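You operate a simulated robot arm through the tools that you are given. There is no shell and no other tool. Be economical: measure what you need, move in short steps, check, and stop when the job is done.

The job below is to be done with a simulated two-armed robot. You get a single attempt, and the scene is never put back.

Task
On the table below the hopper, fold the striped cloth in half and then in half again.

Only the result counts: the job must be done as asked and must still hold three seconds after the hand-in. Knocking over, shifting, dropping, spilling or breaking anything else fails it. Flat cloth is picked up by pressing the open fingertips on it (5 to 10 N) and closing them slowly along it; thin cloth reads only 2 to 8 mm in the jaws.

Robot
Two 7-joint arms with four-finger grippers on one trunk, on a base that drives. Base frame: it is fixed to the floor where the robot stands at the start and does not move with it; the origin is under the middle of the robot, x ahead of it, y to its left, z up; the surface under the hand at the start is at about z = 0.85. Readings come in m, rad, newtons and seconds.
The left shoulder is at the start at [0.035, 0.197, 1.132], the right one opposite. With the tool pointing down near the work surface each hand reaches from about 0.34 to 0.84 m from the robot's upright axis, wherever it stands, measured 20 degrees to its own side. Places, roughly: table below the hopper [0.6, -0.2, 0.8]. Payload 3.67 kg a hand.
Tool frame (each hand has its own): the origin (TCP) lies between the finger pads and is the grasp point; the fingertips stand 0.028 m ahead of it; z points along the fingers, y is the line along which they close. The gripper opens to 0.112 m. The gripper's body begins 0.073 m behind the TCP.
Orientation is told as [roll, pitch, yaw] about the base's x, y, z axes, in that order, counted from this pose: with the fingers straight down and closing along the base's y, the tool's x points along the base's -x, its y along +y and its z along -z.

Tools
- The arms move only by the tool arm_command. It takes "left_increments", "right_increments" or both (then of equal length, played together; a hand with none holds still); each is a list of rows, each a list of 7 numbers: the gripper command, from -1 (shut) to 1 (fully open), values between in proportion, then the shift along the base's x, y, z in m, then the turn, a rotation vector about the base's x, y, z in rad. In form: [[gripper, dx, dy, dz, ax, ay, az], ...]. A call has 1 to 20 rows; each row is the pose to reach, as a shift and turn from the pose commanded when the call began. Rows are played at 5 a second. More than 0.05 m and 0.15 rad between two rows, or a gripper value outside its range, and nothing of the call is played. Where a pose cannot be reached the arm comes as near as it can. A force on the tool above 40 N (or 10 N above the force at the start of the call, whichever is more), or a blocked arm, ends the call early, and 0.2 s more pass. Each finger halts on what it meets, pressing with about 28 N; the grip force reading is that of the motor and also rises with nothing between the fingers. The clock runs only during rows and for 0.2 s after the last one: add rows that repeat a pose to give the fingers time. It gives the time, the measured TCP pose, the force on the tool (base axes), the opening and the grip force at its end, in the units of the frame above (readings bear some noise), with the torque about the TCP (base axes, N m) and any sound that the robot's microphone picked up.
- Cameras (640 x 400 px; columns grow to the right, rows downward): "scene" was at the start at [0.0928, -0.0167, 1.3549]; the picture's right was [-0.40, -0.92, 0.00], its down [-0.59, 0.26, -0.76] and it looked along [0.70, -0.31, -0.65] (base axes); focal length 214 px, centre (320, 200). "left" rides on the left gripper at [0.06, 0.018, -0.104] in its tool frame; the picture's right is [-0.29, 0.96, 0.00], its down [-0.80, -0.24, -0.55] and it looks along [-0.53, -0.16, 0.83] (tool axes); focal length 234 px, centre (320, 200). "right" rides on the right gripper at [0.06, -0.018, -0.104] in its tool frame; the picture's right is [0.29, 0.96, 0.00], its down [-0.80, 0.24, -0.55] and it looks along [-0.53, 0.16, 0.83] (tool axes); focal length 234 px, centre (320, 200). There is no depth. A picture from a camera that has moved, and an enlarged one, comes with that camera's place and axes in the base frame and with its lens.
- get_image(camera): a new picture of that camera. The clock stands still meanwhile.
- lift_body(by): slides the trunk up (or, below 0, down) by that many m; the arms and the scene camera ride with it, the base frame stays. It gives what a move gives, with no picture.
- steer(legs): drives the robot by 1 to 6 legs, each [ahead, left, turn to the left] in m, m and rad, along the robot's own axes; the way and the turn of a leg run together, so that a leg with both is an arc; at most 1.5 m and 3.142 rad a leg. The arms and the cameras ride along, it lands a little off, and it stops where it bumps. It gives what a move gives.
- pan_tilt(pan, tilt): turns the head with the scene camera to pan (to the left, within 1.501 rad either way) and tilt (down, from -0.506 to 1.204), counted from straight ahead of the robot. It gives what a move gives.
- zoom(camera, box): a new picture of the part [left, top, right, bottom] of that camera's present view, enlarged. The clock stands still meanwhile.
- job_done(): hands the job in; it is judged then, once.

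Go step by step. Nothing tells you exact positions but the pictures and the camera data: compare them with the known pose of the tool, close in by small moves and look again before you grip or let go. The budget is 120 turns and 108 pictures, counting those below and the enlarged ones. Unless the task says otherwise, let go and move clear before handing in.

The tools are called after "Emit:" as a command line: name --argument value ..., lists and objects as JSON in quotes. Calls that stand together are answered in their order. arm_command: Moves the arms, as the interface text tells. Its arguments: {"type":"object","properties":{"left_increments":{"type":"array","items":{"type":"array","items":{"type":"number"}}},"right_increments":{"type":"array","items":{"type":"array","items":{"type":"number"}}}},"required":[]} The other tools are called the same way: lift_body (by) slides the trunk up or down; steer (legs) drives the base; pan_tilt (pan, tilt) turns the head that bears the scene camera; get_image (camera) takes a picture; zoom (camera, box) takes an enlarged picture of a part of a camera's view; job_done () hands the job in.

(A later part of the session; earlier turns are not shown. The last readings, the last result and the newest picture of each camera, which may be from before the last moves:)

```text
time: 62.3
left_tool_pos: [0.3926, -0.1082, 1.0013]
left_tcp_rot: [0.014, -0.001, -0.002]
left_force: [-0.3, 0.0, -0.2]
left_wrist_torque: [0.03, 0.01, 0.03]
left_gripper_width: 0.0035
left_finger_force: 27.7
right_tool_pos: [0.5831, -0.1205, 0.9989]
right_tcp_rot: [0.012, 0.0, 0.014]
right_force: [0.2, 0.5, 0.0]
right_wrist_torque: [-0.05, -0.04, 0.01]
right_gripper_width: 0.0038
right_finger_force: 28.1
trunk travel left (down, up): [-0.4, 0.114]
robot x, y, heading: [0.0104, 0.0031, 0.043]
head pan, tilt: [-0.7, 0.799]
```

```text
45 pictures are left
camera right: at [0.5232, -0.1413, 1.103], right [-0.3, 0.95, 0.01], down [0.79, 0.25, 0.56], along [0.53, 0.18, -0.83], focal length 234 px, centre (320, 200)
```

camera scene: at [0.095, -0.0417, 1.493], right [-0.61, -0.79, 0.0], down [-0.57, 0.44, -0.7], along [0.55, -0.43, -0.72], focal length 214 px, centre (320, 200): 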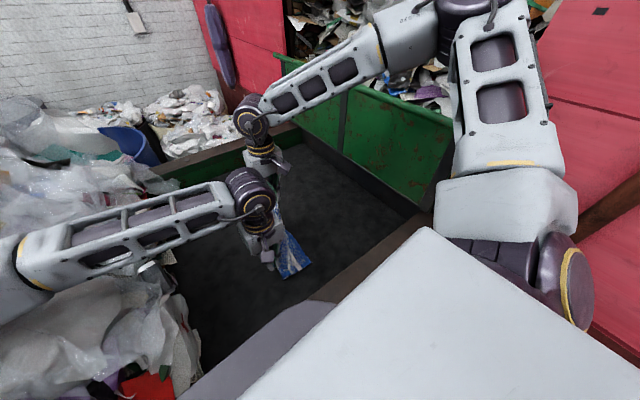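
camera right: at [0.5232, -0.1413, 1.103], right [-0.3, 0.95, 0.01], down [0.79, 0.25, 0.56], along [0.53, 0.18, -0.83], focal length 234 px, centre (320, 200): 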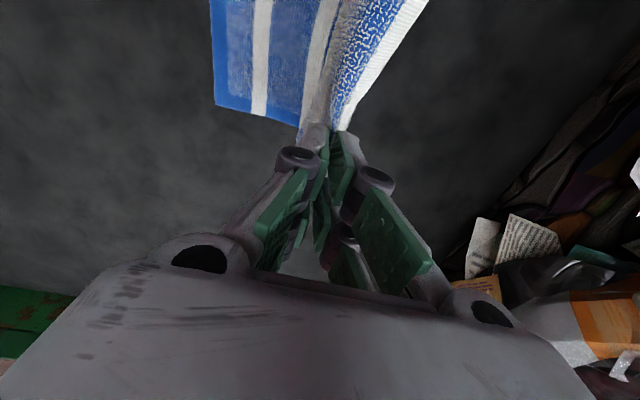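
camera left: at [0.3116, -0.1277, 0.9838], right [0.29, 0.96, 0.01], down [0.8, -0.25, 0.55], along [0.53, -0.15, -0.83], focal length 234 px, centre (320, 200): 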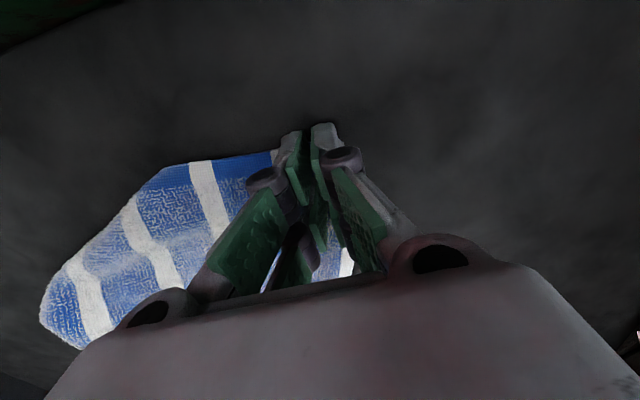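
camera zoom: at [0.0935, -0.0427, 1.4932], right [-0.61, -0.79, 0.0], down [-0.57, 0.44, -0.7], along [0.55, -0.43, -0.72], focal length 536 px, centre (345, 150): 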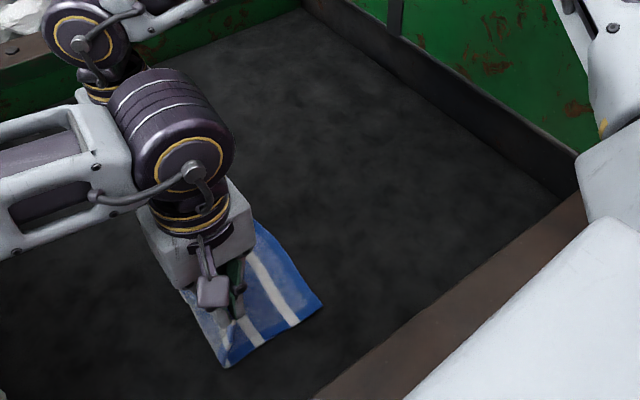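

B and C lie flat exactly as hoped, and the hands are aligned. Now the arc that lays A over B and D over C.

Emit:
arm_command --left_increments '[[-1, 0, -0.032, 0.004, 0, 0, 0], [-1, 0, -0.062, -0.011, 0, 0, 0], [-1, 0, -0.087, -0.046, 0, 0, 0], [-1, 0, -0.102, -0.081, 0, 0, 0], [-1, 0, -0.106, -0.113, 0, 0, 0], [-1, 0, -0.106, -0.116, 0, 0, 0], [-1, 0, -0.106, -0.116, 0, 0, 0]]' --right_increments '[[-1, 0.003, -0.02, 0.006, 0, 0, 0], [-1, 0.006, -0.05, -0.009, 0, 0, 0], [-1, 0.007, -0.075, -0.044, 0, 0, 0], [-1, 0.007, -0.088, -0.079, 0, 0, 0], [-1, 0.007, -0.09, -0.111, 0, 0, 0], [-1, 0.007, -0.09, -0.114, 0, 0, 0], [-1, 0.007, -0.09, -0.114, 0, 0, 0]]'

Emit:
zoom --camera "scene" --box '[200, 140, 420, 300]'

Emit:
get_image --camera "right"

Emit:
get_image --camera "left"

```text
time: 63.9
left_tool_pos: [0.394, -0.2161, 0.8848]
left_tcp_rot: [0.01, -0.001, -0.002]
left_force: [1.3, -0.4, 10.7]
left_wrist_torque: [-0.03, -0.09, 0.02]
left_gripper_width: 0.0036
left_finger_force: 28.6
right_tool_pos: [0.5872, -0.2164, 0.8889]
right_tcp_rot: [0.015, -0.002, 0.015]
right_force: [-0.6, 0.0, 1.3]
right_wrist_torque: [-0.02, 0.05, -0.01]
right_gripper_width: 0.0039
right_finger_force: 28.5
right hand out of reach, approached as far as the arm can: row 5, 6, 7
trunk travel left (down, up): [-0.4, 0.114]
robot x, y, heading: [0.0121, 0.0041, 0.043]
head pan, tilt: [-0.7, 0.799]
```

```text
2.50 times, centred on (310, 220) of scene
camera zoom: at [0.094, -0.0429, 1.4932], right [-0.61, -0.79, 0.0], down [-0.57, 0.44, -0.7], along [0.55, -0.43, -0.72], focal length 536 px, centre (345, 150)
```

zoom: 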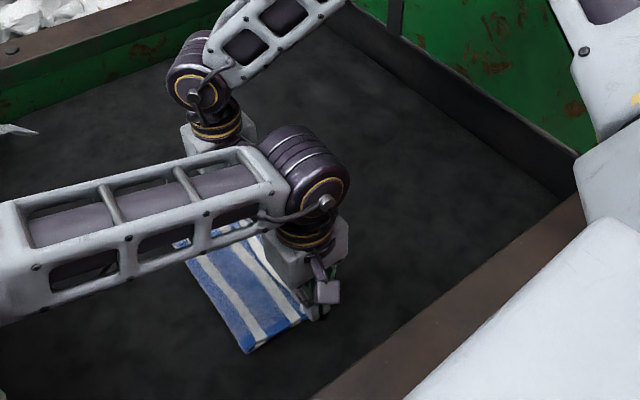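

```text
43 pictures are left
camera right: at [0.528, -0.2358, 0.9926], right [-0.3, 0.95, 0.01], down [0.79, 0.24, 0.56], along [0.53, 0.18, -0.83], focal length 234 px, centre (320, 200)
```

right: 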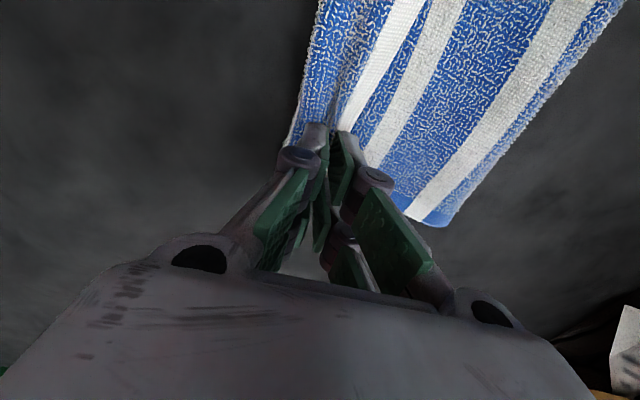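

```text
42 pictures are left
camera left: at [0.3339, -0.199, 0.9874], right [0.29, 0.96, 0.01], down [0.8, -0.25, 0.55], along [0.53, -0.15, -0.83], focal length 234 px, centre (320, 200)
```

left: 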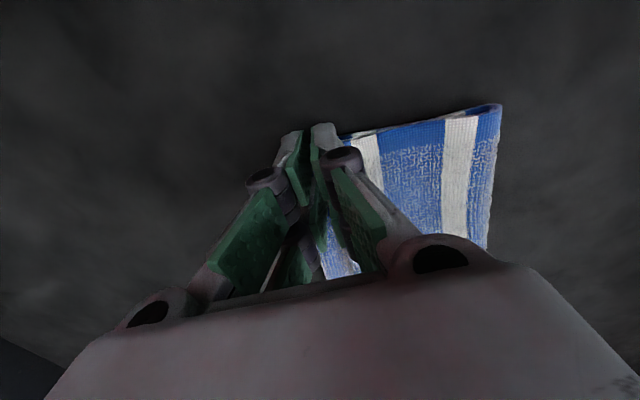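

A clean first fold. Releasing both hands gently and rising straight up.

Emit:
arm_command --left_increments '[[-0.9, 0, 0, 0.001, 0, 0, 0], [-0.8, 0, 0, 0.001, 0, 0, 0], [-0.72, 0, 0, 0.002, 0, 0, 0], [-0.7, 0, 0, 0.005, 0, 0, 0], [-0.7, 0, 0, 0.02, 0, 0, 0], [-0.7, 0, 0, 0.05, 0, 0, 0], [-0.6, 0, 0.01, 0.09, 0, 0, 0], [-0.6, 0, 0.05, 0.12, 0, 0, 0], [-0.6, 0, 0.09, 0.14, 0, 0, 0], [-0.6, 0, 0.13, 0.16, 0, 0, 0], [-0.6, 0, 0.17, 0.18, 0, 0, 0], [-0.6, 0, 0.2, 0.2, 0, 0, 0]]' --right_increments '[[-0.9, 0, 0, 0, 0, 0, 0], [-0.8, 0, 0, 0, 0, 0, 0], [-0.72, 0, 0, 0, 0, 0, 0], [-0.7, 0, 0, 0.003, 0, 0, 0], [-0.7, 0, 0, 0.02, 0, 0, 0], [-0.7, 0, 0, 0.05, 0, 0, 0], [-0.6, 0, 0, 0.09, 0, 0, 0], [-0.6, 0, -0.02, 0.13, 0, 0, 0], [-0.6, 0, -0.05, 0.16, 0, 0, 0], [-0.6, 0, -0.08, 0.19, 0, 0, 0], [-0.6, 0, -0.1, 0.21, 0, 0, 0], [-0.6, 0, -0.1, 0.21, 0, 0, 0]]'

Emit:
get_image --camera "scene"

Emit:
zoom --camera "scene" --box '[220, 180, 360, 300]'

```text
time: 66.5
left_tool_pos: [0.3926, -0.0131, 1.0833]
left_tcp_rot: [0.014, 0.0, -0.004]
left_force: [-0.3, 0.1, 0.1]
left_wrist_torque: [-0.01, 0.01, -0.03]
left_gripper_width: 0.0224
left_finger_force: 0.1
right_tool_pos: [0.588, -0.3158, 1.0991]
right_tcp_rot: [0.011, 0.0, 0.015]
right_force: [0.3, 0.4, -1.0]
right_wrist_torque: [-0.04, 0.02, -0.02]
right_gripper_width: 0.0225
right_finger_force: 0.0
trunk travel left (down, up): [-0.4, 0.114]
robot x, y, heading: [0.0117, 0.009, 0.044]
head pan, tilt: [-0.7, 0.799]
```

```text
41 pictures are left
camera scene: at [0.0941, -0.0419, 1.4931], right [-0.61, -0.79, 0.0], down [-0.57, 0.44, -0.7], along [0.55, -0.43, -0.72], focal length 214 px, centre (320, 200)
```

scene: 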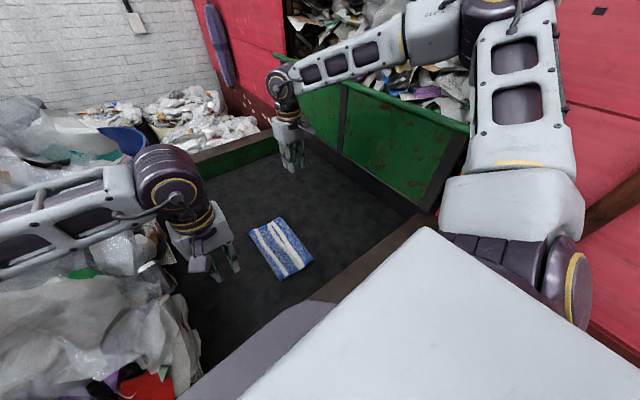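

```text
3.33 times, centred on (290, 240) of scene
camera zoom: at [0.0941, -0.0419, 1.4931], right [-0.61, -0.79, 0.0], down [-0.57, 0.44, -0.7], along [0.55, -0.43, -0.72], focal length 715 px, centre (420, 67)
```

zoom: 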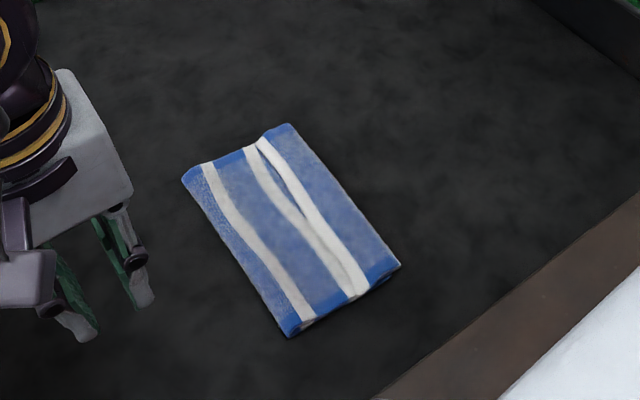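

The first fold looks neat, but I need to check how well the layers line up. Zooming closer.

Emit:
zoom --camera "scene" --box '[245, 210, 320, 285]'

Emit:
get_image --camera "left"

```text
5.33 times, centred on (282, 248) of scene
camera zoom: at [0.0941, -0.0419, 1.4931], right [-0.61, -0.79, 0.0], down [-0.57, 0.44, -0.7], along [0.55, -0.43, -0.72], focal length 1144 px, centre (520, -53)
```

zoom: 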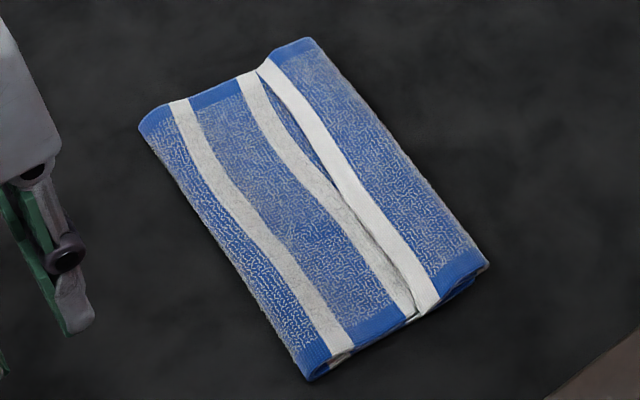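

```text
38 pictures are left
camera left: at [0.3337, 0.0031, 1.1868], right [0.29, 0.96, 0.01], down [0.8, -0.25, 0.55], along [0.53, -0.15, -0.83], focal length 234 px, centre (320, 200)
```

left: 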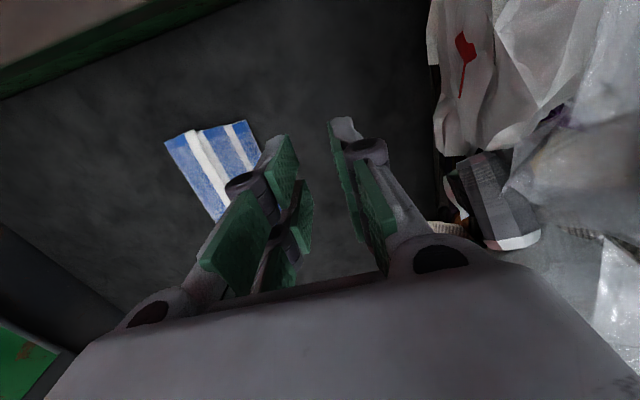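

Emit:
arm_command --left_increments '[[-0.6, -0.01, -0.04, 0.01, 0, 0, 0], [-0.6, -0.02, -0.07, 0.02, 0, 0, 0], [-0.2, 0.0, -0.07, 0.0, 0, 0, 0], [0.2, 0.04, -0.07, 0.0, 0, 0, 0], [0.8, 0.07, -0.07, 0.0, 0, 0, 0]]'

Emit:
zoom --camera "left" --box '[160, 0, 440, 180]'

```text
time: 67.7
left_tool_pos: [0.463, -0.0857, 1.0843]
left_tcp_rot: [0.013, 0.002, -0.001]
left_force: [-0.1, -0.6, 0.6]
left_wrist_torque: [0.03, 0.0, 0.01]
left_gripper_width: 0.1005
left_finger_force: 0.0
right_tool_pos: [0.5881, -0.3162, 1.0971]
right_tcp_rot: [0.013, 0.0, 0.015]
right_force: [-0.1, 1.1, 0.6]
right_wrist_torque: [0.02, -0.04, -0.04]
right_gripper_width: 0.0225
right_finger_force: 0.1
trunk travel left (down, up): [-0.4, 0.114]
robot x, y, heading: [0.0118, 0.0057, 0.043]
head pan, tilt: [-0.7, 0.799]
```

```text
2.22 times, centred on (300, 90) of left
camera zoom: at [0.4042, -0.0686, 1.1868], right [0.29, 0.96, 0.01], down [0.8, -0.25, 0.55], along [0.53, -0.15, -0.84], focal length 520 px, centre (364, 444)
```

zoom: 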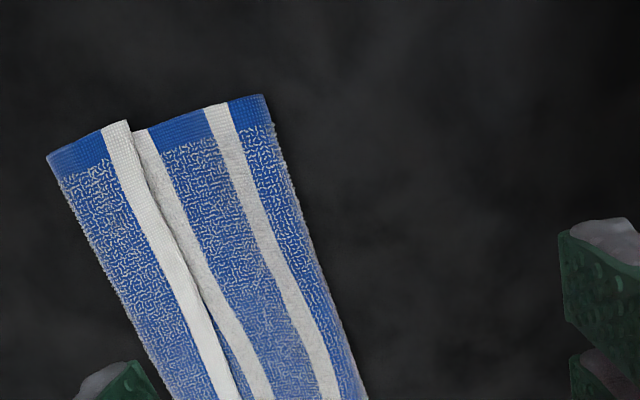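

Now it's clear: edge A–D got folded back on itself (a 5 cm flap on top, its white border facing left at y ≈ -0.20), so the crease is in the wrong place. I'll lower the trunk slightly for better reach, then re-grab A and D on that top flap and redo the fold.

Emit:
lift_body --by -0.07

```text
time: 68.8
left_tool_pos: [0.4629, -0.0859, 1.014]
left_tcp_rot: [0.015, 0.0, -0.001]
left_force: [0.2, -0.9, 1.1]
left_wrist_torque: [-0.01, 0.0, 0.0]
left_gripper_width: 0.1009
left_finger_force: 0.2
right_tool_pos: [0.5877, -0.3163, 1.029]
right_tcp_rot: [0.013, 0.001, 0.015]
right_force: [0.4, -1.1, 0.6]
right_wrist_torque: [-0.02, -0.02, -0.03]
right_gripper_width: 0.0224
right_finger_force: 0.0
trunk travel left (down, up): [-0.33, 0.184]
robot x, y, heading: [0.0127, 0.0076, 0.04]
head pan, tilt: [-0.7, 0.799]
```

Emit:
arm_command --left_increments '[[0.5, -0.03, -0.03, 0, 0, 0, 0], [0.2, -0.06, -0.06, 0, 0, 0, 0], [-0.2, -0.073, -0.09, -0.02, 0, 0, 0], [-0.54, -0.073, -0.117, -0.04, 0, 0, 0], [-0.54, -0.073, -0.117, -0.08, 0, 0, 0], [-0.54, -0.073, -0.117, -0.105, 0, 0, 0], [-0.54, -0.073, -0.117, -0.105, 0, 0, 0]]' --right_increments '[[-0.6, 0, 0.03, 0, 0, 0, 0], [-0.54, -0.005, 0.065, 0, 0, 0, 0], [-0.54, -0.005, 0.097, -0.02, 0, 0, 0], [-0.54, -0.005, 0.097, -0.06, 0, 0, 0], [-0.54, -0.005, 0.097, -0.095, 0, 0, 0], [-0.54, -0.005, 0.097, -0.12, 0, 0, 0], [-0.54, -0.005, 0.097, -0.12, 0, 0, 0]]'

Emit:
get_image --camera "right"

Emit:
get_image --camera "left"

```text
time: 70.4
left_tool_pos: [0.3907, -0.2017, 0.9089]
left_tcp_rot: [0.014, 0.0, 0.0]
left_force: [-0.1, 0.5, 0.4]
left_wrist_torque: [0.02, -0.01, 0.01]
left_gripper_width: 0.0257
left_finger_force: 0.1
right_tool_pos: [0.5815, -0.2196, 0.9082]
right_tcp_rot: [0.012, -0.001, 0.016]
right_force: [-0.3, 0.8, 0.2]
right_wrist_torque: [0.01, 0.02, 0.01]
right_gripper_width: 0.0258
right_finger_force: 0.0
trunk travel left (down, up): [-0.33, 0.184]
robot x, y, heading: [0.0128, 0.0057, 0.045]
head pan, tilt: [-0.7, 0.799]
```

```text
36 pictures are left
camera right: at [0.5228, -0.2388, 1.0123], right [-0.3, 0.95, 0.01], down [0.79, 0.24, 0.56], along [0.53, 0.18, -0.83], focal length 234 px, centre (320, 200)
```

right: 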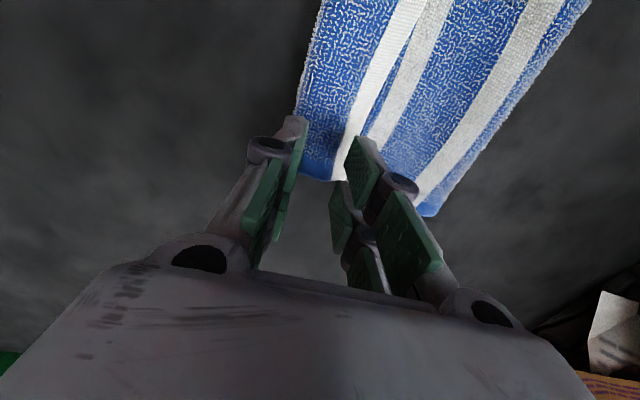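

```text
35 pictures are left
camera left: at [0.3308, -0.185, 1.0118], right [0.29, 0.96, 0.01], down [0.8, -0.25, 0.55], along [0.53, -0.15, -0.83], focal length 234 px, centre (320, 200)
```

left: 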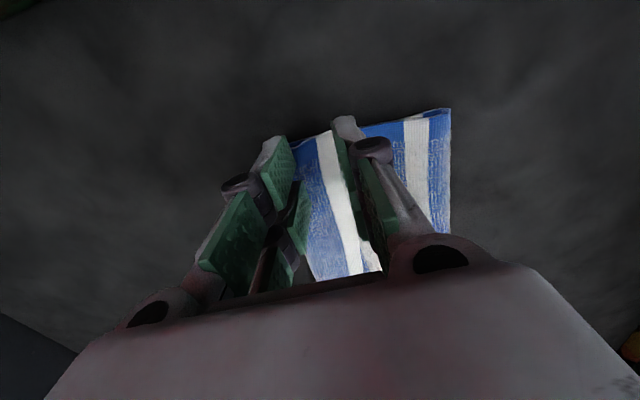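

Both are nearly right; the right hand needs 1.2 cm more to the left. Going down to light contact.

Emit:
arm_command --left_increments '[[-0.54, 0, 0, -0.012, 0, 0, 0], [-0.54, 0, 0, -0.019, 0, 0, 0], [-0.54, 0, 0, -0.022, 0, 0, 0], [-0.54, 0, 0, -0.0235, 0, 0, 0]]' --right_increments '[[-0.54, 0.002, 0.012, -0.011, 0, 0, 0], [-0.54, 0.002, 0.012, -0.018, 0, 0, 0], [-0.54, 0.002, 0.012, -0.021, 0, 0, 0], [-0.54, 0.002, 0.012, -0.0225, 0, 0, 0]]'

```text
time: 71.4
left_tool_pos: [0.3904, -0.2026, 0.8863]
left_tcp_rot: [0.014, -0.002, 0.002]
left_force: [2.9, 0.6, 7.2]
left_wrist_torque: [-0.06, -0.16, 0.03]
left_gripper_width: 0.0255
left_finger_force: 0.1
right_tool_pos: [0.584, -0.2063, 0.8857]
right_tcp_rot: [0.012, -0.001, 0.016]
right_force: [-0.2, -0.1, 6.1]
right_wrist_torque: [-0.07, 0.07, 0.01]
right_gripper_width: 0.0256
right_finger_force: 0.1
trunk travel left (down, up): [-0.33, 0.184]
robot x, y, heading: [0.0102, 0.0059, 0.039]
head pan, tilt: [-0.7, 0.799]
```

6–7 N on both. Closing slowly while easing up a touch, so only the top layer is taken.

Emit:
arm_command --left_increments '[[-0.6, 0, 0, 0.0005, 0, 0, 0], [-0.68, 0, 0, 0.001, 0, 0, 0], [-0.76, 0, 0, 0.0015, 0, 0, 0], [-0.84, 0, 0, 0.002, 0, 0, 0], [-0.92, 0, 0, 0.0025, 0, 0, 0], [-1, 0, 0, 0.003, 0, 0, 0], [-1, 0, 0, 0.003, 0, 0, 0], [-1, 0, 0, 0.02, 0, 0, 0], [-1, 0, 0, 0.04, 0, 0, 0], [-1, 0, 0, 0.04, 0, 0, 0]]' --right_increments '[[-0.6, 0, 0, 0.0005, 0, 0, 0], [-0.68, 0, 0, 0.001, 0, 0, 0], [-0.76, 0, 0, 0.0015, 0, 0, 0], [-0.84, 0, 0, 0.002, 0, 0, 0], [-0.92, 0, 0, 0.0025, 0, 0, 0], [-1, 0, 0, 0.003, 0, 0, 0], [-1, 0, 0, 0.003, 0, 0, 0], [-1, 0, 0, 0.02, 0, 0, 0], [-1, 0, 0, 0.04, 0, 0, 0], [-1, 0, 0, 0.04, 0, 0, 0]]'

Emit:
get_image --camera "right"

Emit:
get_image --camera "left"

```text
time: 73.6
left_tool_pos: [0.3906, -0.2016, 0.9258]
left_tcp_rot: [0.013, 0.002, 0.0]
left_force: [0.3, 0.2, -0.4]
left_wrist_torque: [0.01, 0.02, 0.02]
left_gripper_width: 0.0044
left_finger_force: 27.6
right_tool_pos: [0.5846, -0.2077, 0.9257]
right_tcp_rot: [0.012, 0.001, 0.014]
right_force: [0.5, -0.7, 0.2]
right_wrist_torque: [0.02, -0.03, -0.01]
right_gripper_width: 0.0052
right_finger_force: 28.4
trunk travel left (down, up): [-0.33, 0.184]
robot x, y, heading: [0.0106, 0.0084, 0.044]
head pan, tilt: [-0.7, 0.799]
```

```text
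34 pictures are left
camera right: at [0.5252, -0.2267, 1.0288], right [-0.3, 0.95, 0.01], down [0.79, 0.25, 0.56], along [0.53, 0.18, -0.83], focal length 234 px, centre (320, 200)
```

right: 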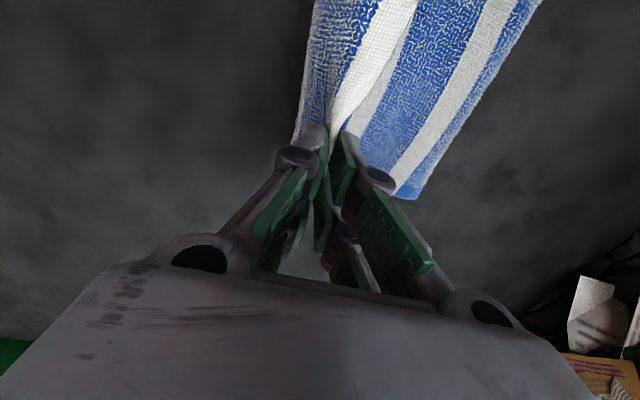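

```text
33 pictures are left
camera left: at [0.3315, -0.185, 1.0279], right [0.29, 0.96, 0.01], down [0.8, -0.25, 0.55], along [0.53, -0.15, -0.84], focal length 234 px, centre (320, 200)
```

left: 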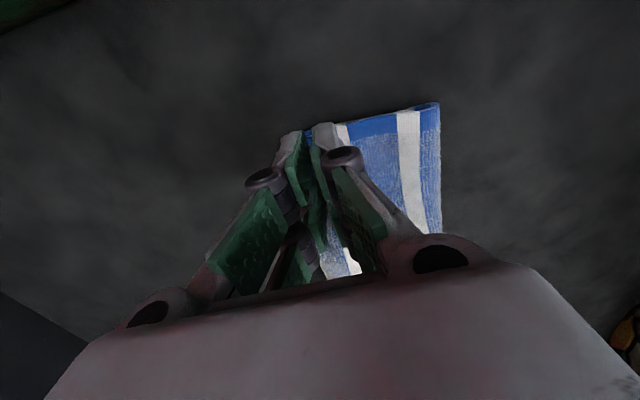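

Both grip. Lifting to full hang, shifting to y ≈ -0.28.

Emit:
arm_command --left_increments '[[-1, 0, 0, 0.04, 0, 0, 0], [-1, 0, 0, 0.08, 0, 0, 0], [-1, 0, -0.01, 0.12, 0, 0, 0], [-1, 0, -0.02, 0.16, 0, 0, 0], [-1, 0, -0.04, 0.2, 0, 0, 0], [-1, 0, -0.06, 0.24, 0, 0, 0], [-1, 0, -0.075, 0.257, 0, 0, 0], [-1, 0, -0.075, 0.257, 0, 0, 0], [-1, 0, -0.075, 0.257, 0, 0, 0]]' --right_increments '[[-1, 0, 0, 0.04, 0, 0, 0], [-1, 0, 0, 0.08, 0, 0, 0], [-1, 0, -0.01, 0.12, 0, 0, 0], [-1, 0, -0.02, 0.16, 0, 0, 0], [-1, 0.003, -0.035, 0.2, 0, 0, 0], [-1, 0.003, -0.055, 0.24, 0, 0, 0], [-1, 0.003, -0.069, 0.257, 0, 0, 0], [-1, 0.003, -0.069, 0.257, 0, 0, 0], [-1, 0.003, -0.069, 0.257, 0, 0, 0]]'

Emit:
get_image --camera "scene"

Emit:
zoom --camera "scene" --box '[220, 130, 400, 280]'

```text
time: 75.6
left_tool_pos: [0.39, -0.2771, 1.1837]
left_tcp_rot: [0.015, 0.002, -0.002]
left_force: [2.4, 0.6, -0.4]
left_wrist_torque: [0.03, -0.05, 0.0]
left_gripper_width: 0.0044
left_finger_force: 27.9
right_tool_pos: [0.5884, -0.2768, 1.1832]
right_tcp_rot: [0.013, 0.0, 0.017]
right_force: [-1.8, -0.5, 0.1]
right_wrist_torque: [0.0, 0.04, -0.02]
right_gripper_width: 0.005
right_finger_force: 27.6
trunk travel left (down, up): [-0.33, 0.184]
robot x, y, heading: [0.0118, 0.0049, 0.044]
head pan, tilt: [-0.7, 0.799]
```

```text
32 pictures are left
camera scene: at [0.0937, -0.0435, 1.4229], right [-0.61, -0.79, 0.0], down [-0.57, 0.44, -0.7], along [0.55, -0.43, -0.72], focal length 214 px, centre (320, 200)
```

scene: 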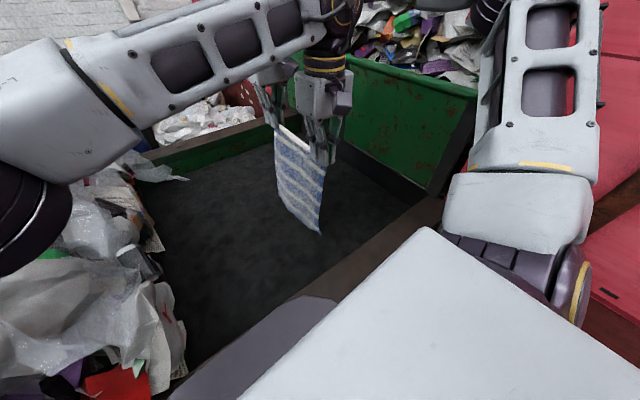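

```text
2.67 times, centred on (310, 205) of scene
camera zoom: at [0.0937, -0.0435, 1.4229], right [-0.61, -0.79, 0.0], down [-0.57, 0.44, -0.7], along [0.55, -0.43, -0.72], focal length 572 px, centre (347, 187)
```

zoom: 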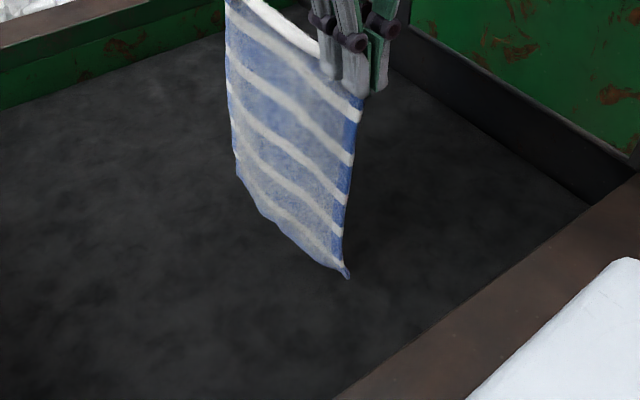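

A perfect hang. Now touching the lower edge down and laying the lower half out toward the left while lowering, stopping at mid-fold to check.

Emit:
arm_command --left_increments '[[-1, 0, 0, -0.012, 0, 0, 0], [-1, 0, 0, -0.02, 0, 0, 0], [-1, 0, 0.02, -0.024, 0, 0, 0], [-1, 0, 0.04, -0.032, 0, 0, 0], [-1, 0, 0.06, -0.045, 0, 0, 0], [-1, 0, 0.08, -0.06, 0, 0, 0], [-1, 0, 0.1, -0.08, 0, 0, 0], [-1, 0, 0.115, -0.1, 0, 0, 0], [-1, 0, 0.128, -0.12, 0, 0, 0], [-1, 0, 0.138, -0.14, 0, 0, 0], [-1, 0, 0.143, -0.15, 0, 0, 0], [-1, 0, 0.143, -0.15, 0, 0, 0]]' --right_increments '[[-1, 0, 0, -0.012, 0, 0, 0], [-1, 0, 0, -0.02, 0, 0, 0], [-1, 0, 0.02, -0.024, 0, 0, 0], [-1, 0, 0.04, -0.032, 0, 0, 0], [-1, 0, 0.06, -0.045, 0, 0, 0], [-1, 0, 0.08, -0.06, 0, 0, 0], [-1, 0, 0.1, -0.08, 0, 0, 0], [-1, 0, 0.115, -0.1, 0, 0, 0], [-1, 0, 0.128, -0.12, 0, 0, 0], [-1, 0, 0.138, -0.14, 0, 0, 0], [-1, 0, 0.143, -0.15, 0, 0, 0], [-1, 0, 0.143, -0.15, 0, 0, 0]]'

Emit:
zoom --camera "scene" --box '[220, 130, 400, 280]'

Emit:
get_image --camera "right"

```text
time: 78.2
left_tool_pos: [0.3906, -0.135, 1.0325]
left_tcp_rot: [0.014, -0.001, -0.001]
left_force: [0.2, 0.1, -0.6]
left_wrist_torque: [-0.02, -0.04, -0.01]
left_gripper_width: 0.0041
left_finger_force: 28.1
right_tool_pos: [0.5882, -0.1331, 1.0336]
right_tcp_rot: [0.014, -0.001, 0.015]
right_force: [-1.1, 0.6, -0.2]
right_wrist_torque: [0.03, 0.01, -0.02]
right_gripper_width: 0.005
right_finger_force: 28.4
trunk travel left (down, up): [-0.33, 0.184]
robot x, y, heading: [0.0107, 0.0057, 0.045]
head pan, tilt: [-0.7, 0.799]
```

```text
2.67 times, centred on (310, 205) of scene
camera zoom: at [0.0939, -0.0432, 1.4229], right [-0.61, -0.79, 0.0], down [-0.57, 0.44, -0.7], along [0.55, -0.43, -0.72], focal length 572 px, centre (347, 187)
```

zoom: 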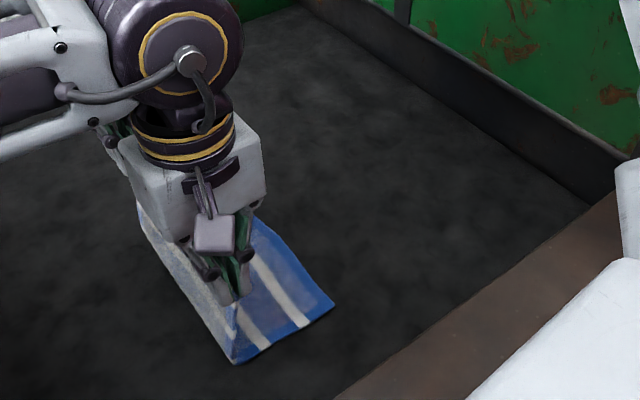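

```text
29 pictures are left
camera right: at [0.5281, -0.1525, 1.1365], right [-0.3, 0.95, 0.01], down [0.79, 0.25, 0.56], along [0.53, 0.18, -0.83], focal length 234 px, centre (320, 200)
```

right: 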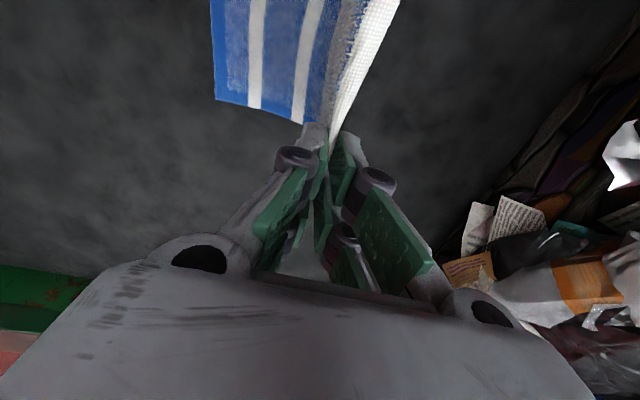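

Lower half lies neatly: B–C at y ≈ -0.25, roll point at -0.13. I go 2 cm further to put the crease in the middle, then swing the top half over onto B–C (shifting 1.4 cm forward to match x).

Emit:
arm_command --left_increments '[[-1, 0, 0.012, -0.008, 0, 0, 0], [-1, 0, 0.022, -0.018, 0, 0, 0], [-1, 0.002, 0.022, -0.018, 0, 0, 0], [-1, 0.004, -0.005, -0.018, 0, 0, 0], [-1, 0.008, -0.04, -0.031, 0, 0, 0], [-1, 0.011, -0.07, -0.053, 0, 0, 0], [-1, 0.013, -0.09, -0.077, 0, 0, 0], [-1, 0.014, -0.103, -0.102, 0, 0, 0], [-1, 0.014, -0.11, -0.124, 0, 0, 0], [-1, 0.014, -0.111, -0.1455, 0, 0, 0], [-1, 0.014, -0.111, -0.1455, 0, 0, 0]]' --right_increments '[[-1, 0, 0.012, -0.008, 0, 0, 0], [-1, 0, 0.022, -0.018, 0, 0, 0], [-1, 0.002, 0.022, -0.018, 0, 0, 0], [-1, 0.004, -0.005, -0.019, 0, 0, 0], [-1, 0.008, -0.04, -0.032, 0, 0, 0], [-1, 0.011, -0.068, -0.054, 0, 0, 0], [-1, 0.013, -0.086, -0.078, 0, 0, 0], [-1, 0.014, -0.098, -0.103, 0, 0, 0], [-1, 0.014, -0.103, -0.125, 0, 0, 0], [-1, 0.014, -0.104, -0.1465, 0, 0, 0], [-1, 0.014, -0.104, -0.1465, 0, 0, 0]]'

Emit:
get_image --camera "right"

Emit:
get_image --camera "left"

```text
time: 80.6
left_tool_pos: [0.404, -0.245, 0.8872]
left_tcp_rot: [0.015, 0.0, -0.002]
left_force: [1.5, 0.5, 1.9]
left_wrist_torque: [-0.01, -0.04, 0.02]
left_gripper_width: 0.0041
left_finger_force: 27.5
right_tool_pos: [0.6011, -0.2372, 0.8875]
right_tcp_rot: [0.012, 0.0, 0.016]
right_force: [-2.9, 0.0, 5.6]
right_wrist_torque: [-0.02, 0.13, -0.02]
right_gripper_width: 0.0052
right_finger_force: 27.7
trunk travel left (down, up): [-0.33, 0.184]
robot x, y, heading: [0.0106, 0.0064, 0.043]
head pan, tilt: [-0.7, 0.799]
```

```text
28 pictures are left
camera right: at [0.5415, -0.2565, 0.9905], right [-0.3, 0.95, 0.01], down [0.79, 0.25, 0.56], along [0.53, 0.18, -0.83], focal length 234 px, centre (320, 200)
```

right: 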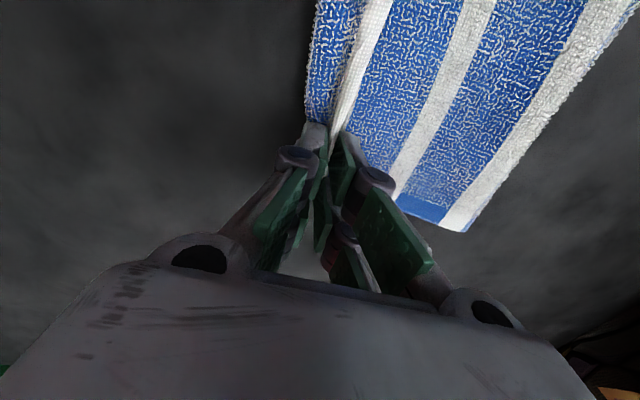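

```text
27 pictures are left
camera left: at [0.3436, -0.2277, 0.9903], right [0.29, 0.96, 0.01], down [0.8, -0.25, 0.55], along [0.53, -0.15, -0.83], focal length 234 px, centre (320, 200)
```

left: 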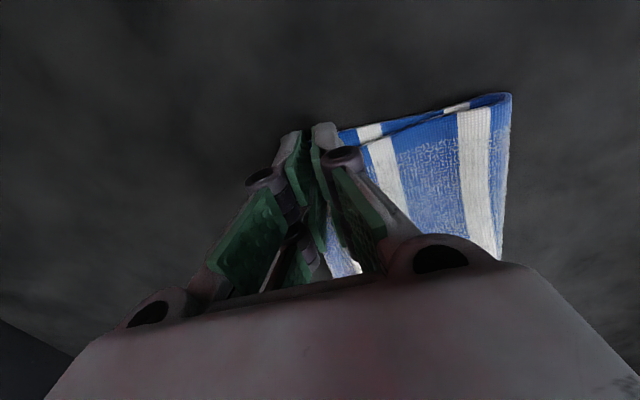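

The top half is over: the fold edge lies on B–C, with only a ~2 cm hem of the A–D border turned up near the fingers. Releasing gently and rising.

Emit:
arm_command --left_increments '[[-0.9, 0, 0, 0, 0, 0, 0], [-0.8, 0, 0, 0, 0, 0, 0], [-0.72, 0, 0, 0.001, 0, 0, 0], [-0.7, 0, 0, 0.005, 0, 0, 0], [-0.7, 0, 0, 0.02, 0, 0, 0], [-0.7, 0, 0, 0.05, 0, 0, 0], [-0.6, 0, 0.01, 0.09, 0, 0, 0], [-0.6, 0, 0.05, 0.11, 0, 0, 0], [-0.6, 0, 0.09, 0.13, 0, 0, 0], [-0.6, 0, 0.13, 0.15, 0, 0, 0], [-0.3, 0.02, 0.15, 0.18, 0, 0, 0], [0.3, 0.06, 0.16, 0.2, 0, 0, 0]]' --right_increments '[[-0.9, 0, 0, 0, 0, 0, 0], [-0.8, 0, 0, 0, 0, 0, 0], [-0.72, 0, 0, 0, 0, 0, 0], [-0.7, 0, 0, 0.003, 0, 0, 0], [-0.7, 0, 0, 0.02, 0, 0, 0], [-0.7, 0, 0, 0.05, 0, 0, 0], [-0.6, 0, 0, 0.09, 0, 0, 0], [-0.6, 0, -0.02, 0.13, 0, 0, 0], [-0.6, 0, -0.05, 0.16, 0, 0, 0], [-0.6, 0, -0.08, 0.18, 0, 0, 0], [-0.6, 0, -0.09, 0.19, 0, 0, 0], [-0.6, 0, -0.09, 0.19, 0, 0, 0]]'

Emit:
zoom --camera "scene" --box '[230, 180, 350, 280]'

Emit:
zoom --camera "left" --box '[120, 0, 400, 180]'

```text
time: 83.2
left_tool_pos: [0.4646, -0.0863, 1.087]
left_tcp_rot: [0.012, 0.003, -0.003]
left_force: [-0.2, -0.4, -0.7]
left_wrist_torque: [-0.01, 0.05, 0.06]
left_gripper_width: 0.0725
left_finger_force: 0.1
right_tool_pos: [0.602, -0.329, 1.0746]
right_tcp_rot: [0.011, 0.002, 0.016]
right_force: [-0.5, 0.3, -0.3]
right_wrist_torque: [0.0, 0.04, 0.03]
right_gripper_width: 0.0222
right_finger_force: 0.1
trunk travel left (down, up): [-0.33, 0.184]
robot x, y, heading: [0.0149, 0.0076, 0.04]
head pan, tilt: [-0.7, 0.799]
```

```text
4.00 times, centred on (290, 230) of scene
camera zoom: at [0.0954, -0.0432, 1.4228], right [-0.61, -0.79, 0.0], down [-0.57, 0.44, -0.7], along [0.55, -0.43, -0.72], focal length 858 px, centre (440, 80)
```

zoom: 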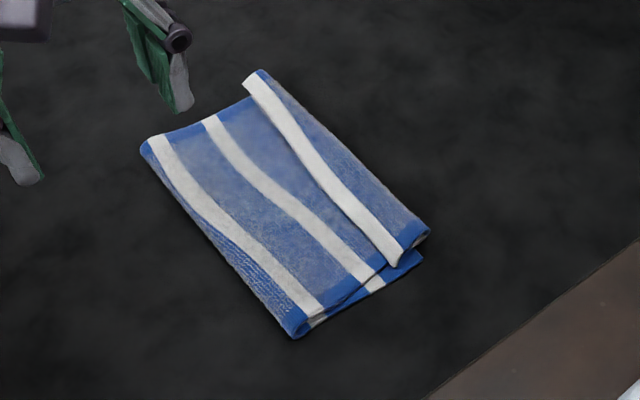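

```text
2.22 times, centred on (260, 90) of left
camera zoom: at [0.4065, -0.0683, 1.1894], right [0.29, 0.96, 0.01], down [0.8, -0.25, 0.55], along [0.53, -0.15, -0.84], focal length 520 px, centre (453, 444)
```

zoom: 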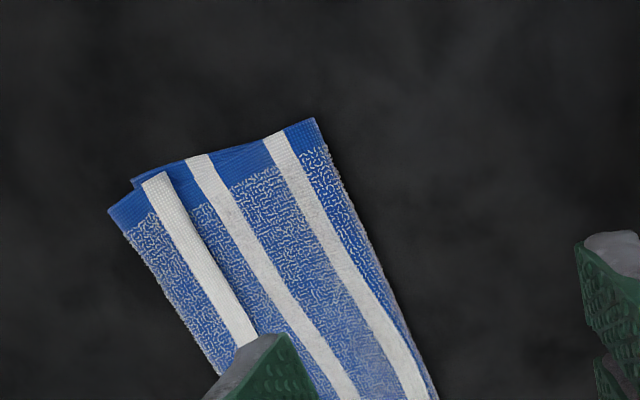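

Much better: layers line up at the ends, but the crease is ~3 cm off centre, taken up as a turned-back hem of A–D. I'll re-grab that border (A ≈ [0.634, -0.240], D ≈ [0.392, -0.231]), lift to mid-fold, shift the crease left and lay it again with less tension.

Emit:
arm_command --left_increments '[[0, -0.03, -0.03, 0, 0, 0, 0], [-0.4, -0.06, -0.06, 0, 0, 0, 0], [-0.54, -0.061, -0.1, -0.02, 0, 0, 0], [-0.54, -0.061, -0.135, -0.05, 0, 0, 0], [-0.54, -0.061, -0.158, -0.09, 0, 0, 0], [-0.54, -0.061, -0.158, -0.135, 0, 0, 0], [-0.54, -0.061, -0.158, -0.178, 0, 0, 0], [-0.54, -0.061, -0.158, -0.178, 0, 0, 0]]' --right_increments '[[-0.68, 0.005, 0.03, 0, 0, 0, 0], [-0.68, 0.018, 0.06, 0, 0, 0, 0], [-0.68, 0.018, 0.081, -0.02, 0, 0, 0], [-0.68, 0.018, 0.081, -0.05, 0, 0, 0], [-0.68, 0.018, 0.081, -0.09, 0, 0, 0], [-0.68, 0.018, 0.081, -0.13, 0, 0, 0], [-0.68, 0.018, 0.081, -0.165, 0, 0, 0], [-0.68, 0.018, 0.081, -0.165, 0, 0, 0]]'

Emit:
get_image --camera "right"

Emit:
get_image --camera "left"

```text
time: 85.0
left_tool_pos: [0.4026, -0.2425, 0.9071]
left_tcp_rot: [0.014, 0.002, -0.001]
left_force: [-0.7, -0.4, 0.2]
left_wrist_torque: [-0.02, -0.02, -0.01]
left_gripper_width: 0.0259
left_finger_force: 0.1
right_tool_pos: [0.6191, -0.2454, 0.9113]
right_tcp_rot: [0.013, 0.0, 0.016]
right_force: [-0.4, 0.0, -0.3]
right_wrist_torque: [-0.01, -0.01, -0.01]
right_gripper_width: 0.0176
right_finger_force: 0.1
trunk travel left (down, up): [-0.33, 0.184]
robot x, y, heading: [0.0113, 0.0042, 0.046]
head pan, tilt: [-0.7, 0.799]
```

```text
24 pictures are left
camera right: at [0.5595, -0.2646, 1.0146], right [-0.3, 0.95, 0.01], down [0.79, 0.25, 0.56], along [0.53, 0.18, -0.83], focal length 234 px, centre (320, 200)
```

right: 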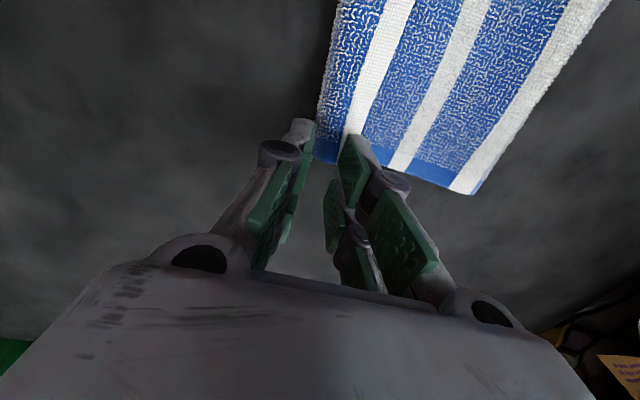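

```text
23 pictures are left
camera left: at [0.3436, -0.2256, 1.0113], right [0.29, 0.96, 0.01], down [0.8, -0.25, 0.55], along [0.53, -0.15, -0.83], focal length 234 px, centre (320, 200)
```

left: 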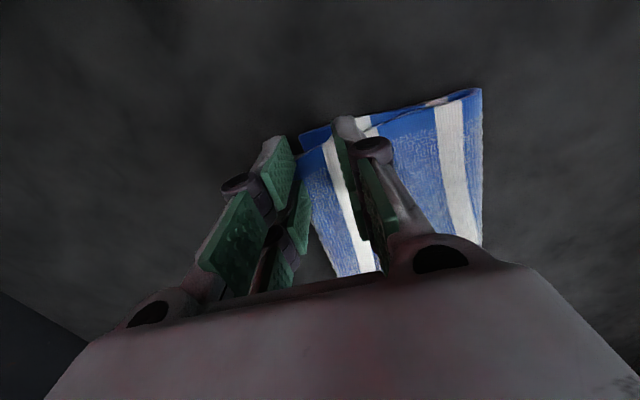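

Adjusting the right hand 1.2 cm to the left, then pressing lightly, closing slowly, and lifting a bit.

Emit:
arm_command --left_increments '[[-0.54, 0, -0.001, -0.012, 0, 0, 0], [-0.54, 0, -0.001, -0.018, 0, 0, 0], [-0.54, 0, -0.001, -0.0215, 0, 0, 0], [-0.6, 0, -0.001, -0.0215, 0, 0, 0], [-0.68, 0, -0.001, -0.021, 0, 0, 0], [-0.76, 0, -0.001, -0.0205, 0, 0, 0], [-0.84, 0, -0.001, -0.02, 0, 0, 0], [-0.92, 0, -0.001, -0.0195, 0, 0, 0], [-1, 0, -0.001, -0.019, 0, 0, 0], [-1, 0, -0.001, -0.019, 0, 0, 0], [-1, 0, -0.001, 0, 0, 0, 0], [-1, 0, -0.001, 0.02, 0, 0, 0]]' --right_increments '[[-0.64, -0.003, 0.012, -0.012, 0, 0, 0], [-0.64, -0.003, 0.012, -0.021, 0, 0, 0], [-0.64, -0.003, 0.012, -0.0255, 0, 0, 0], [-0.68, -0.003, 0.012, -0.0255, 0, 0, 0], [-0.72, -0.003, 0.012, -0.025, 0, 0, 0], [-0.78, -0.003, 0.012, -0.0245, 0, 0, 0], [-0.86, -0.003, 0.012, -0.024, 0, 0, 0], [-0.94, -0.003, 0.012, -0.0235, 0, 0, 0], [-1, -0.003, 0.012, -0.023, 0, 0, 0], [-1, -0.003, 0.012, -0.023, 0, 0, 0], [-1, -0.003, 0.012, 0, 0, 0, 0], [-1, -0.003, 0.012, 0.016, 0, 0, 0]]'

Emit:
get_image --camera "right"

Emit:
get_image --camera "left"

```text
time: 87.6
left_tool_pos: [0.4037, -0.2448, 0.9303]
left_tcp_rot: [0.015, -0.001, -0.002]
left_force: [0.0, -0.3, 0.9]
left_wrist_torque: [0.01, 0.0, 0.02]
left_gripper_width: 0.0037
left_finger_force: 28.2
right_tool_pos: [0.6156, -0.2332, 0.9277]
right_tcp_rot: [0.011, 0.001, 0.016]
right_force: [-0.6, -0.2, 0.4]
right_wrist_torque: [0.01, 0.0, 0.0]
right_gripper_width: 0.0042
right_finger_force: 28.3
trunk travel left (down, up): [-0.33, 0.184]
robot x, y, heading: [0.0131, 0.0059, 0.047]
head pan, tilt: [-0.7, 0.799]
```

```text
22 pictures are left
camera right: at [0.5565, -0.2529, 1.0309], right [-0.3, 0.95, 0.01], down [0.79, 0.25, 0.56], along [0.53, 0.18, -0.83], focal length 234 px, centre (320, 200)
```

right: 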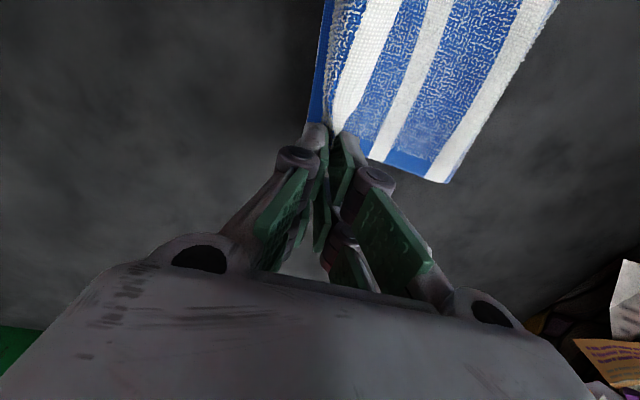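

```text
21 pictures are left
camera left: at [0.3442, -0.2271, 1.0322], right [0.29, 0.96, 0.01], down [0.8, -0.25, 0.55], along [0.53, -0.15, -0.83], focal length 234 px, centre (320, 200)
```

left: 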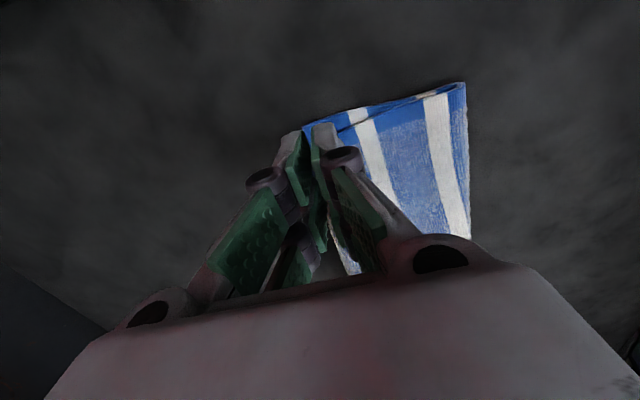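

Both hold the border. Lifting to mid-fold at y ≈ -0.10 and checking where the lower layer lies.

Emit:
arm_command --left_increments '[[-1, 0, 0.02, 0.04, 0, 0, 0], [-1, 0, 0.05, 0.075, 0, 0, 0], [-1, 0, 0.085, 0.095, 0, 0, 0], [-1, 0, 0.12, 0.09, 0, 0, 0], [-1, 0, 0.14, 0.082, 0, 0, 0], [-1, 0, 0.15, 0.078, 0, 0, 0], [-1, 0, 0.15, 0.078, 0, 0, 0]]' --right_increments '[[-1, 0, 0.02, 0.04, 0, 0, 0], [-1, 0, 0.05, 0.077, 0, 0, 0], [-1, 0, 0.08, 0.097, 0, 0, 0], [-1, 0, 0.112, 0.092, 0, 0, 0], [-1, 0, 0.13, 0.084, 0, 0, 0], [-1, 0, 0.138, 0.08, 0, 0, 0], [-1, 0, 0.138, 0.08, 0, 0, 0]]'

Emit:
zoom --camera "scene" --box '[200, 130, 380, 280]'

Emit:
get_image --camera "right"

```text
time: 89.2
left_tool_pos: [0.4043, -0.0926, 1.0076]
left_tcp_rot: [0.015, 0.003, -0.001]
left_force: [1.1, -0.3, 0.5]
left_wrist_torque: [0.01, -0.01, 0.03]
left_gripper_width: 0.004
left_finger_force: 28.1
right_tool_pos: [0.6114, -0.1021, 1.0093]
right_tcp_rot: [0.014, 0.0, 0.016]
right_force: [0.6, 0.6, -0.4]
right_wrist_torque: [0.02, 0.03, -0.01]
right_gripper_width: 0.0042
right_finger_force: 28.3
right hand out of reach, approached as far as the arm can: row 6, 7
trunk travel left (down, up): [-0.33, 0.184]
robot x, y, heading: [0.0109, 0.0068, 0.036]
head pan, tilt: [-0.7, 0.799]
```

```text
2.67 times, centred on (290, 205) of scene
camera zoom: at [0.0945, -0.0432, 1.4229], right [-0.61, -0.79, 0.0], down [-0.57, 0.44, -0.7], along [0.55, -0.43, -0.72], focal length 572 px, centre (400, 187)
```

zoom: 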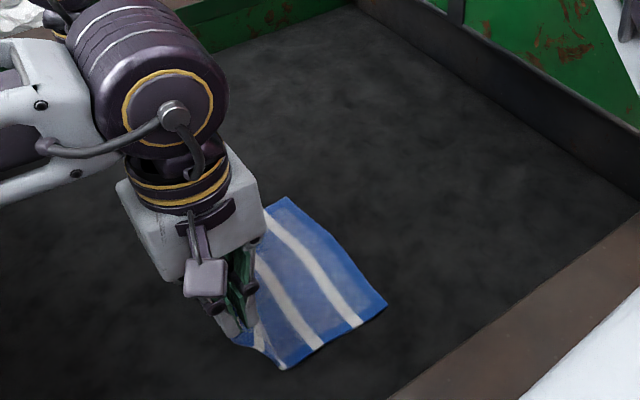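

```text
19 pictures are left
camera right: at [0.551, -0.1225, 1.1123], right [-0.3, 0.95, 0.01], down [0.79, 0.24, 0.56], along [0.53, 0.18, -0.83], focal length 234 px, centre (320, 200)
```

right: 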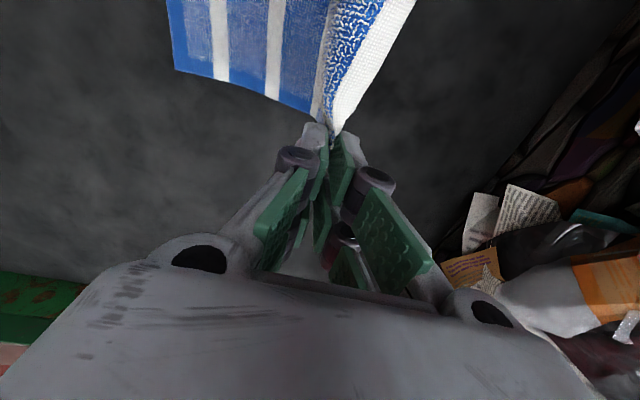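

B–C is at y ≈ -0.25 with about half of the cloth lying flat now. Swinging over on a slacker path, ending with a small tightening pull.

Emit:
arm_command --left_increments '[[-1, 0, -0.032, -0.006, 0, 0, 0], [-1, 0, -0.062, -0.014, 0, 0, 0], [-1, -0.001, -0.087, -0.028, 0, 0, 0], [-1, -0.002, -0.112, -0.05, 0, 0, 0], [-1, -0.002, -0.132, -0.075, 0, 0, 0], [-1, -0.002, -0.143, -0.1, 0, 0, 0], [-1, -0.002, -0.15, -0.115, 0, 0, 0], [-1, -0.002, -0.157, -0.1195, 0, 0, 0], [-1, -0.002, -0.157, -0.1195, 0, 0, 0]]' --right_increments '[[-1, -0.002, -0.022, -0.007, 0, 0, 0], [-1, -0.004, -0.052, -0.015, 0, 0, 0], [-1, -0.006, -0.077, -0.029, 0, 0, 0], [-1, -0.008, -0.101, -0.051, 0, 0, 0], [-1, -0.01, -0.12, -0.076, 0, 0, 0], [-1, -0.011, -0.13, -0.101, 0, 0, 0], [-1, -0.011, -0.135, -0.116, 0, 0, 0], [-1, -0.011, -0.141, -0.121, 0, 0, 0], [-1, -0.011, -0.141, -0.121, 0, 0, 0]]'

Emit:
get_image --camera "left"

```text
time: 91.2
left_tool_pos: [0.4, -0.2517, 0.8877]
left_tcp_rot: [0.013, 0.0, -0.002]
left_force: [-1.4, -0.6, 4.4]
left_wrist_torque: [-0.01, -0.02, 0.03]
left_gripper_width: 0.0039
left_finger_force: 28.2
right_tool_pos: [0.5996, -0.244, 0.8883]
right_tcp_rot: [0.012, -0.001, 0.017]
right_force: [-0.2, 0.1, 0.9]
right_wrist_torque: [-0.01, 0.01, 0.04]
right_gripper_width: 0.0041
right_finger_force: 28.0
trunk travel left (down, up): [-0.33, 0.184]
robot x, y, heading: [0.0108, 0.0054, 0.048]
head pan, tilt: [-0.7, 0.799]
```

```text
18 pictures are left
camera left: at [0.3409, -0.2346, 0.9904], right [0.29, 0.96, 0.01], down [0.8, -0.25, 0.55], along [0.53, -0.15, -0.83], focal length 234 px, centre (320, 200)
```

left: 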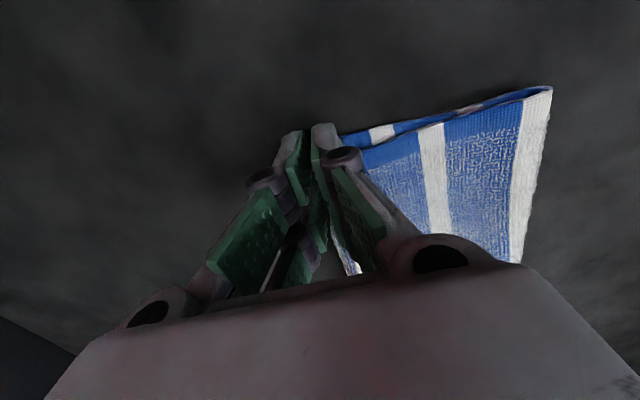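

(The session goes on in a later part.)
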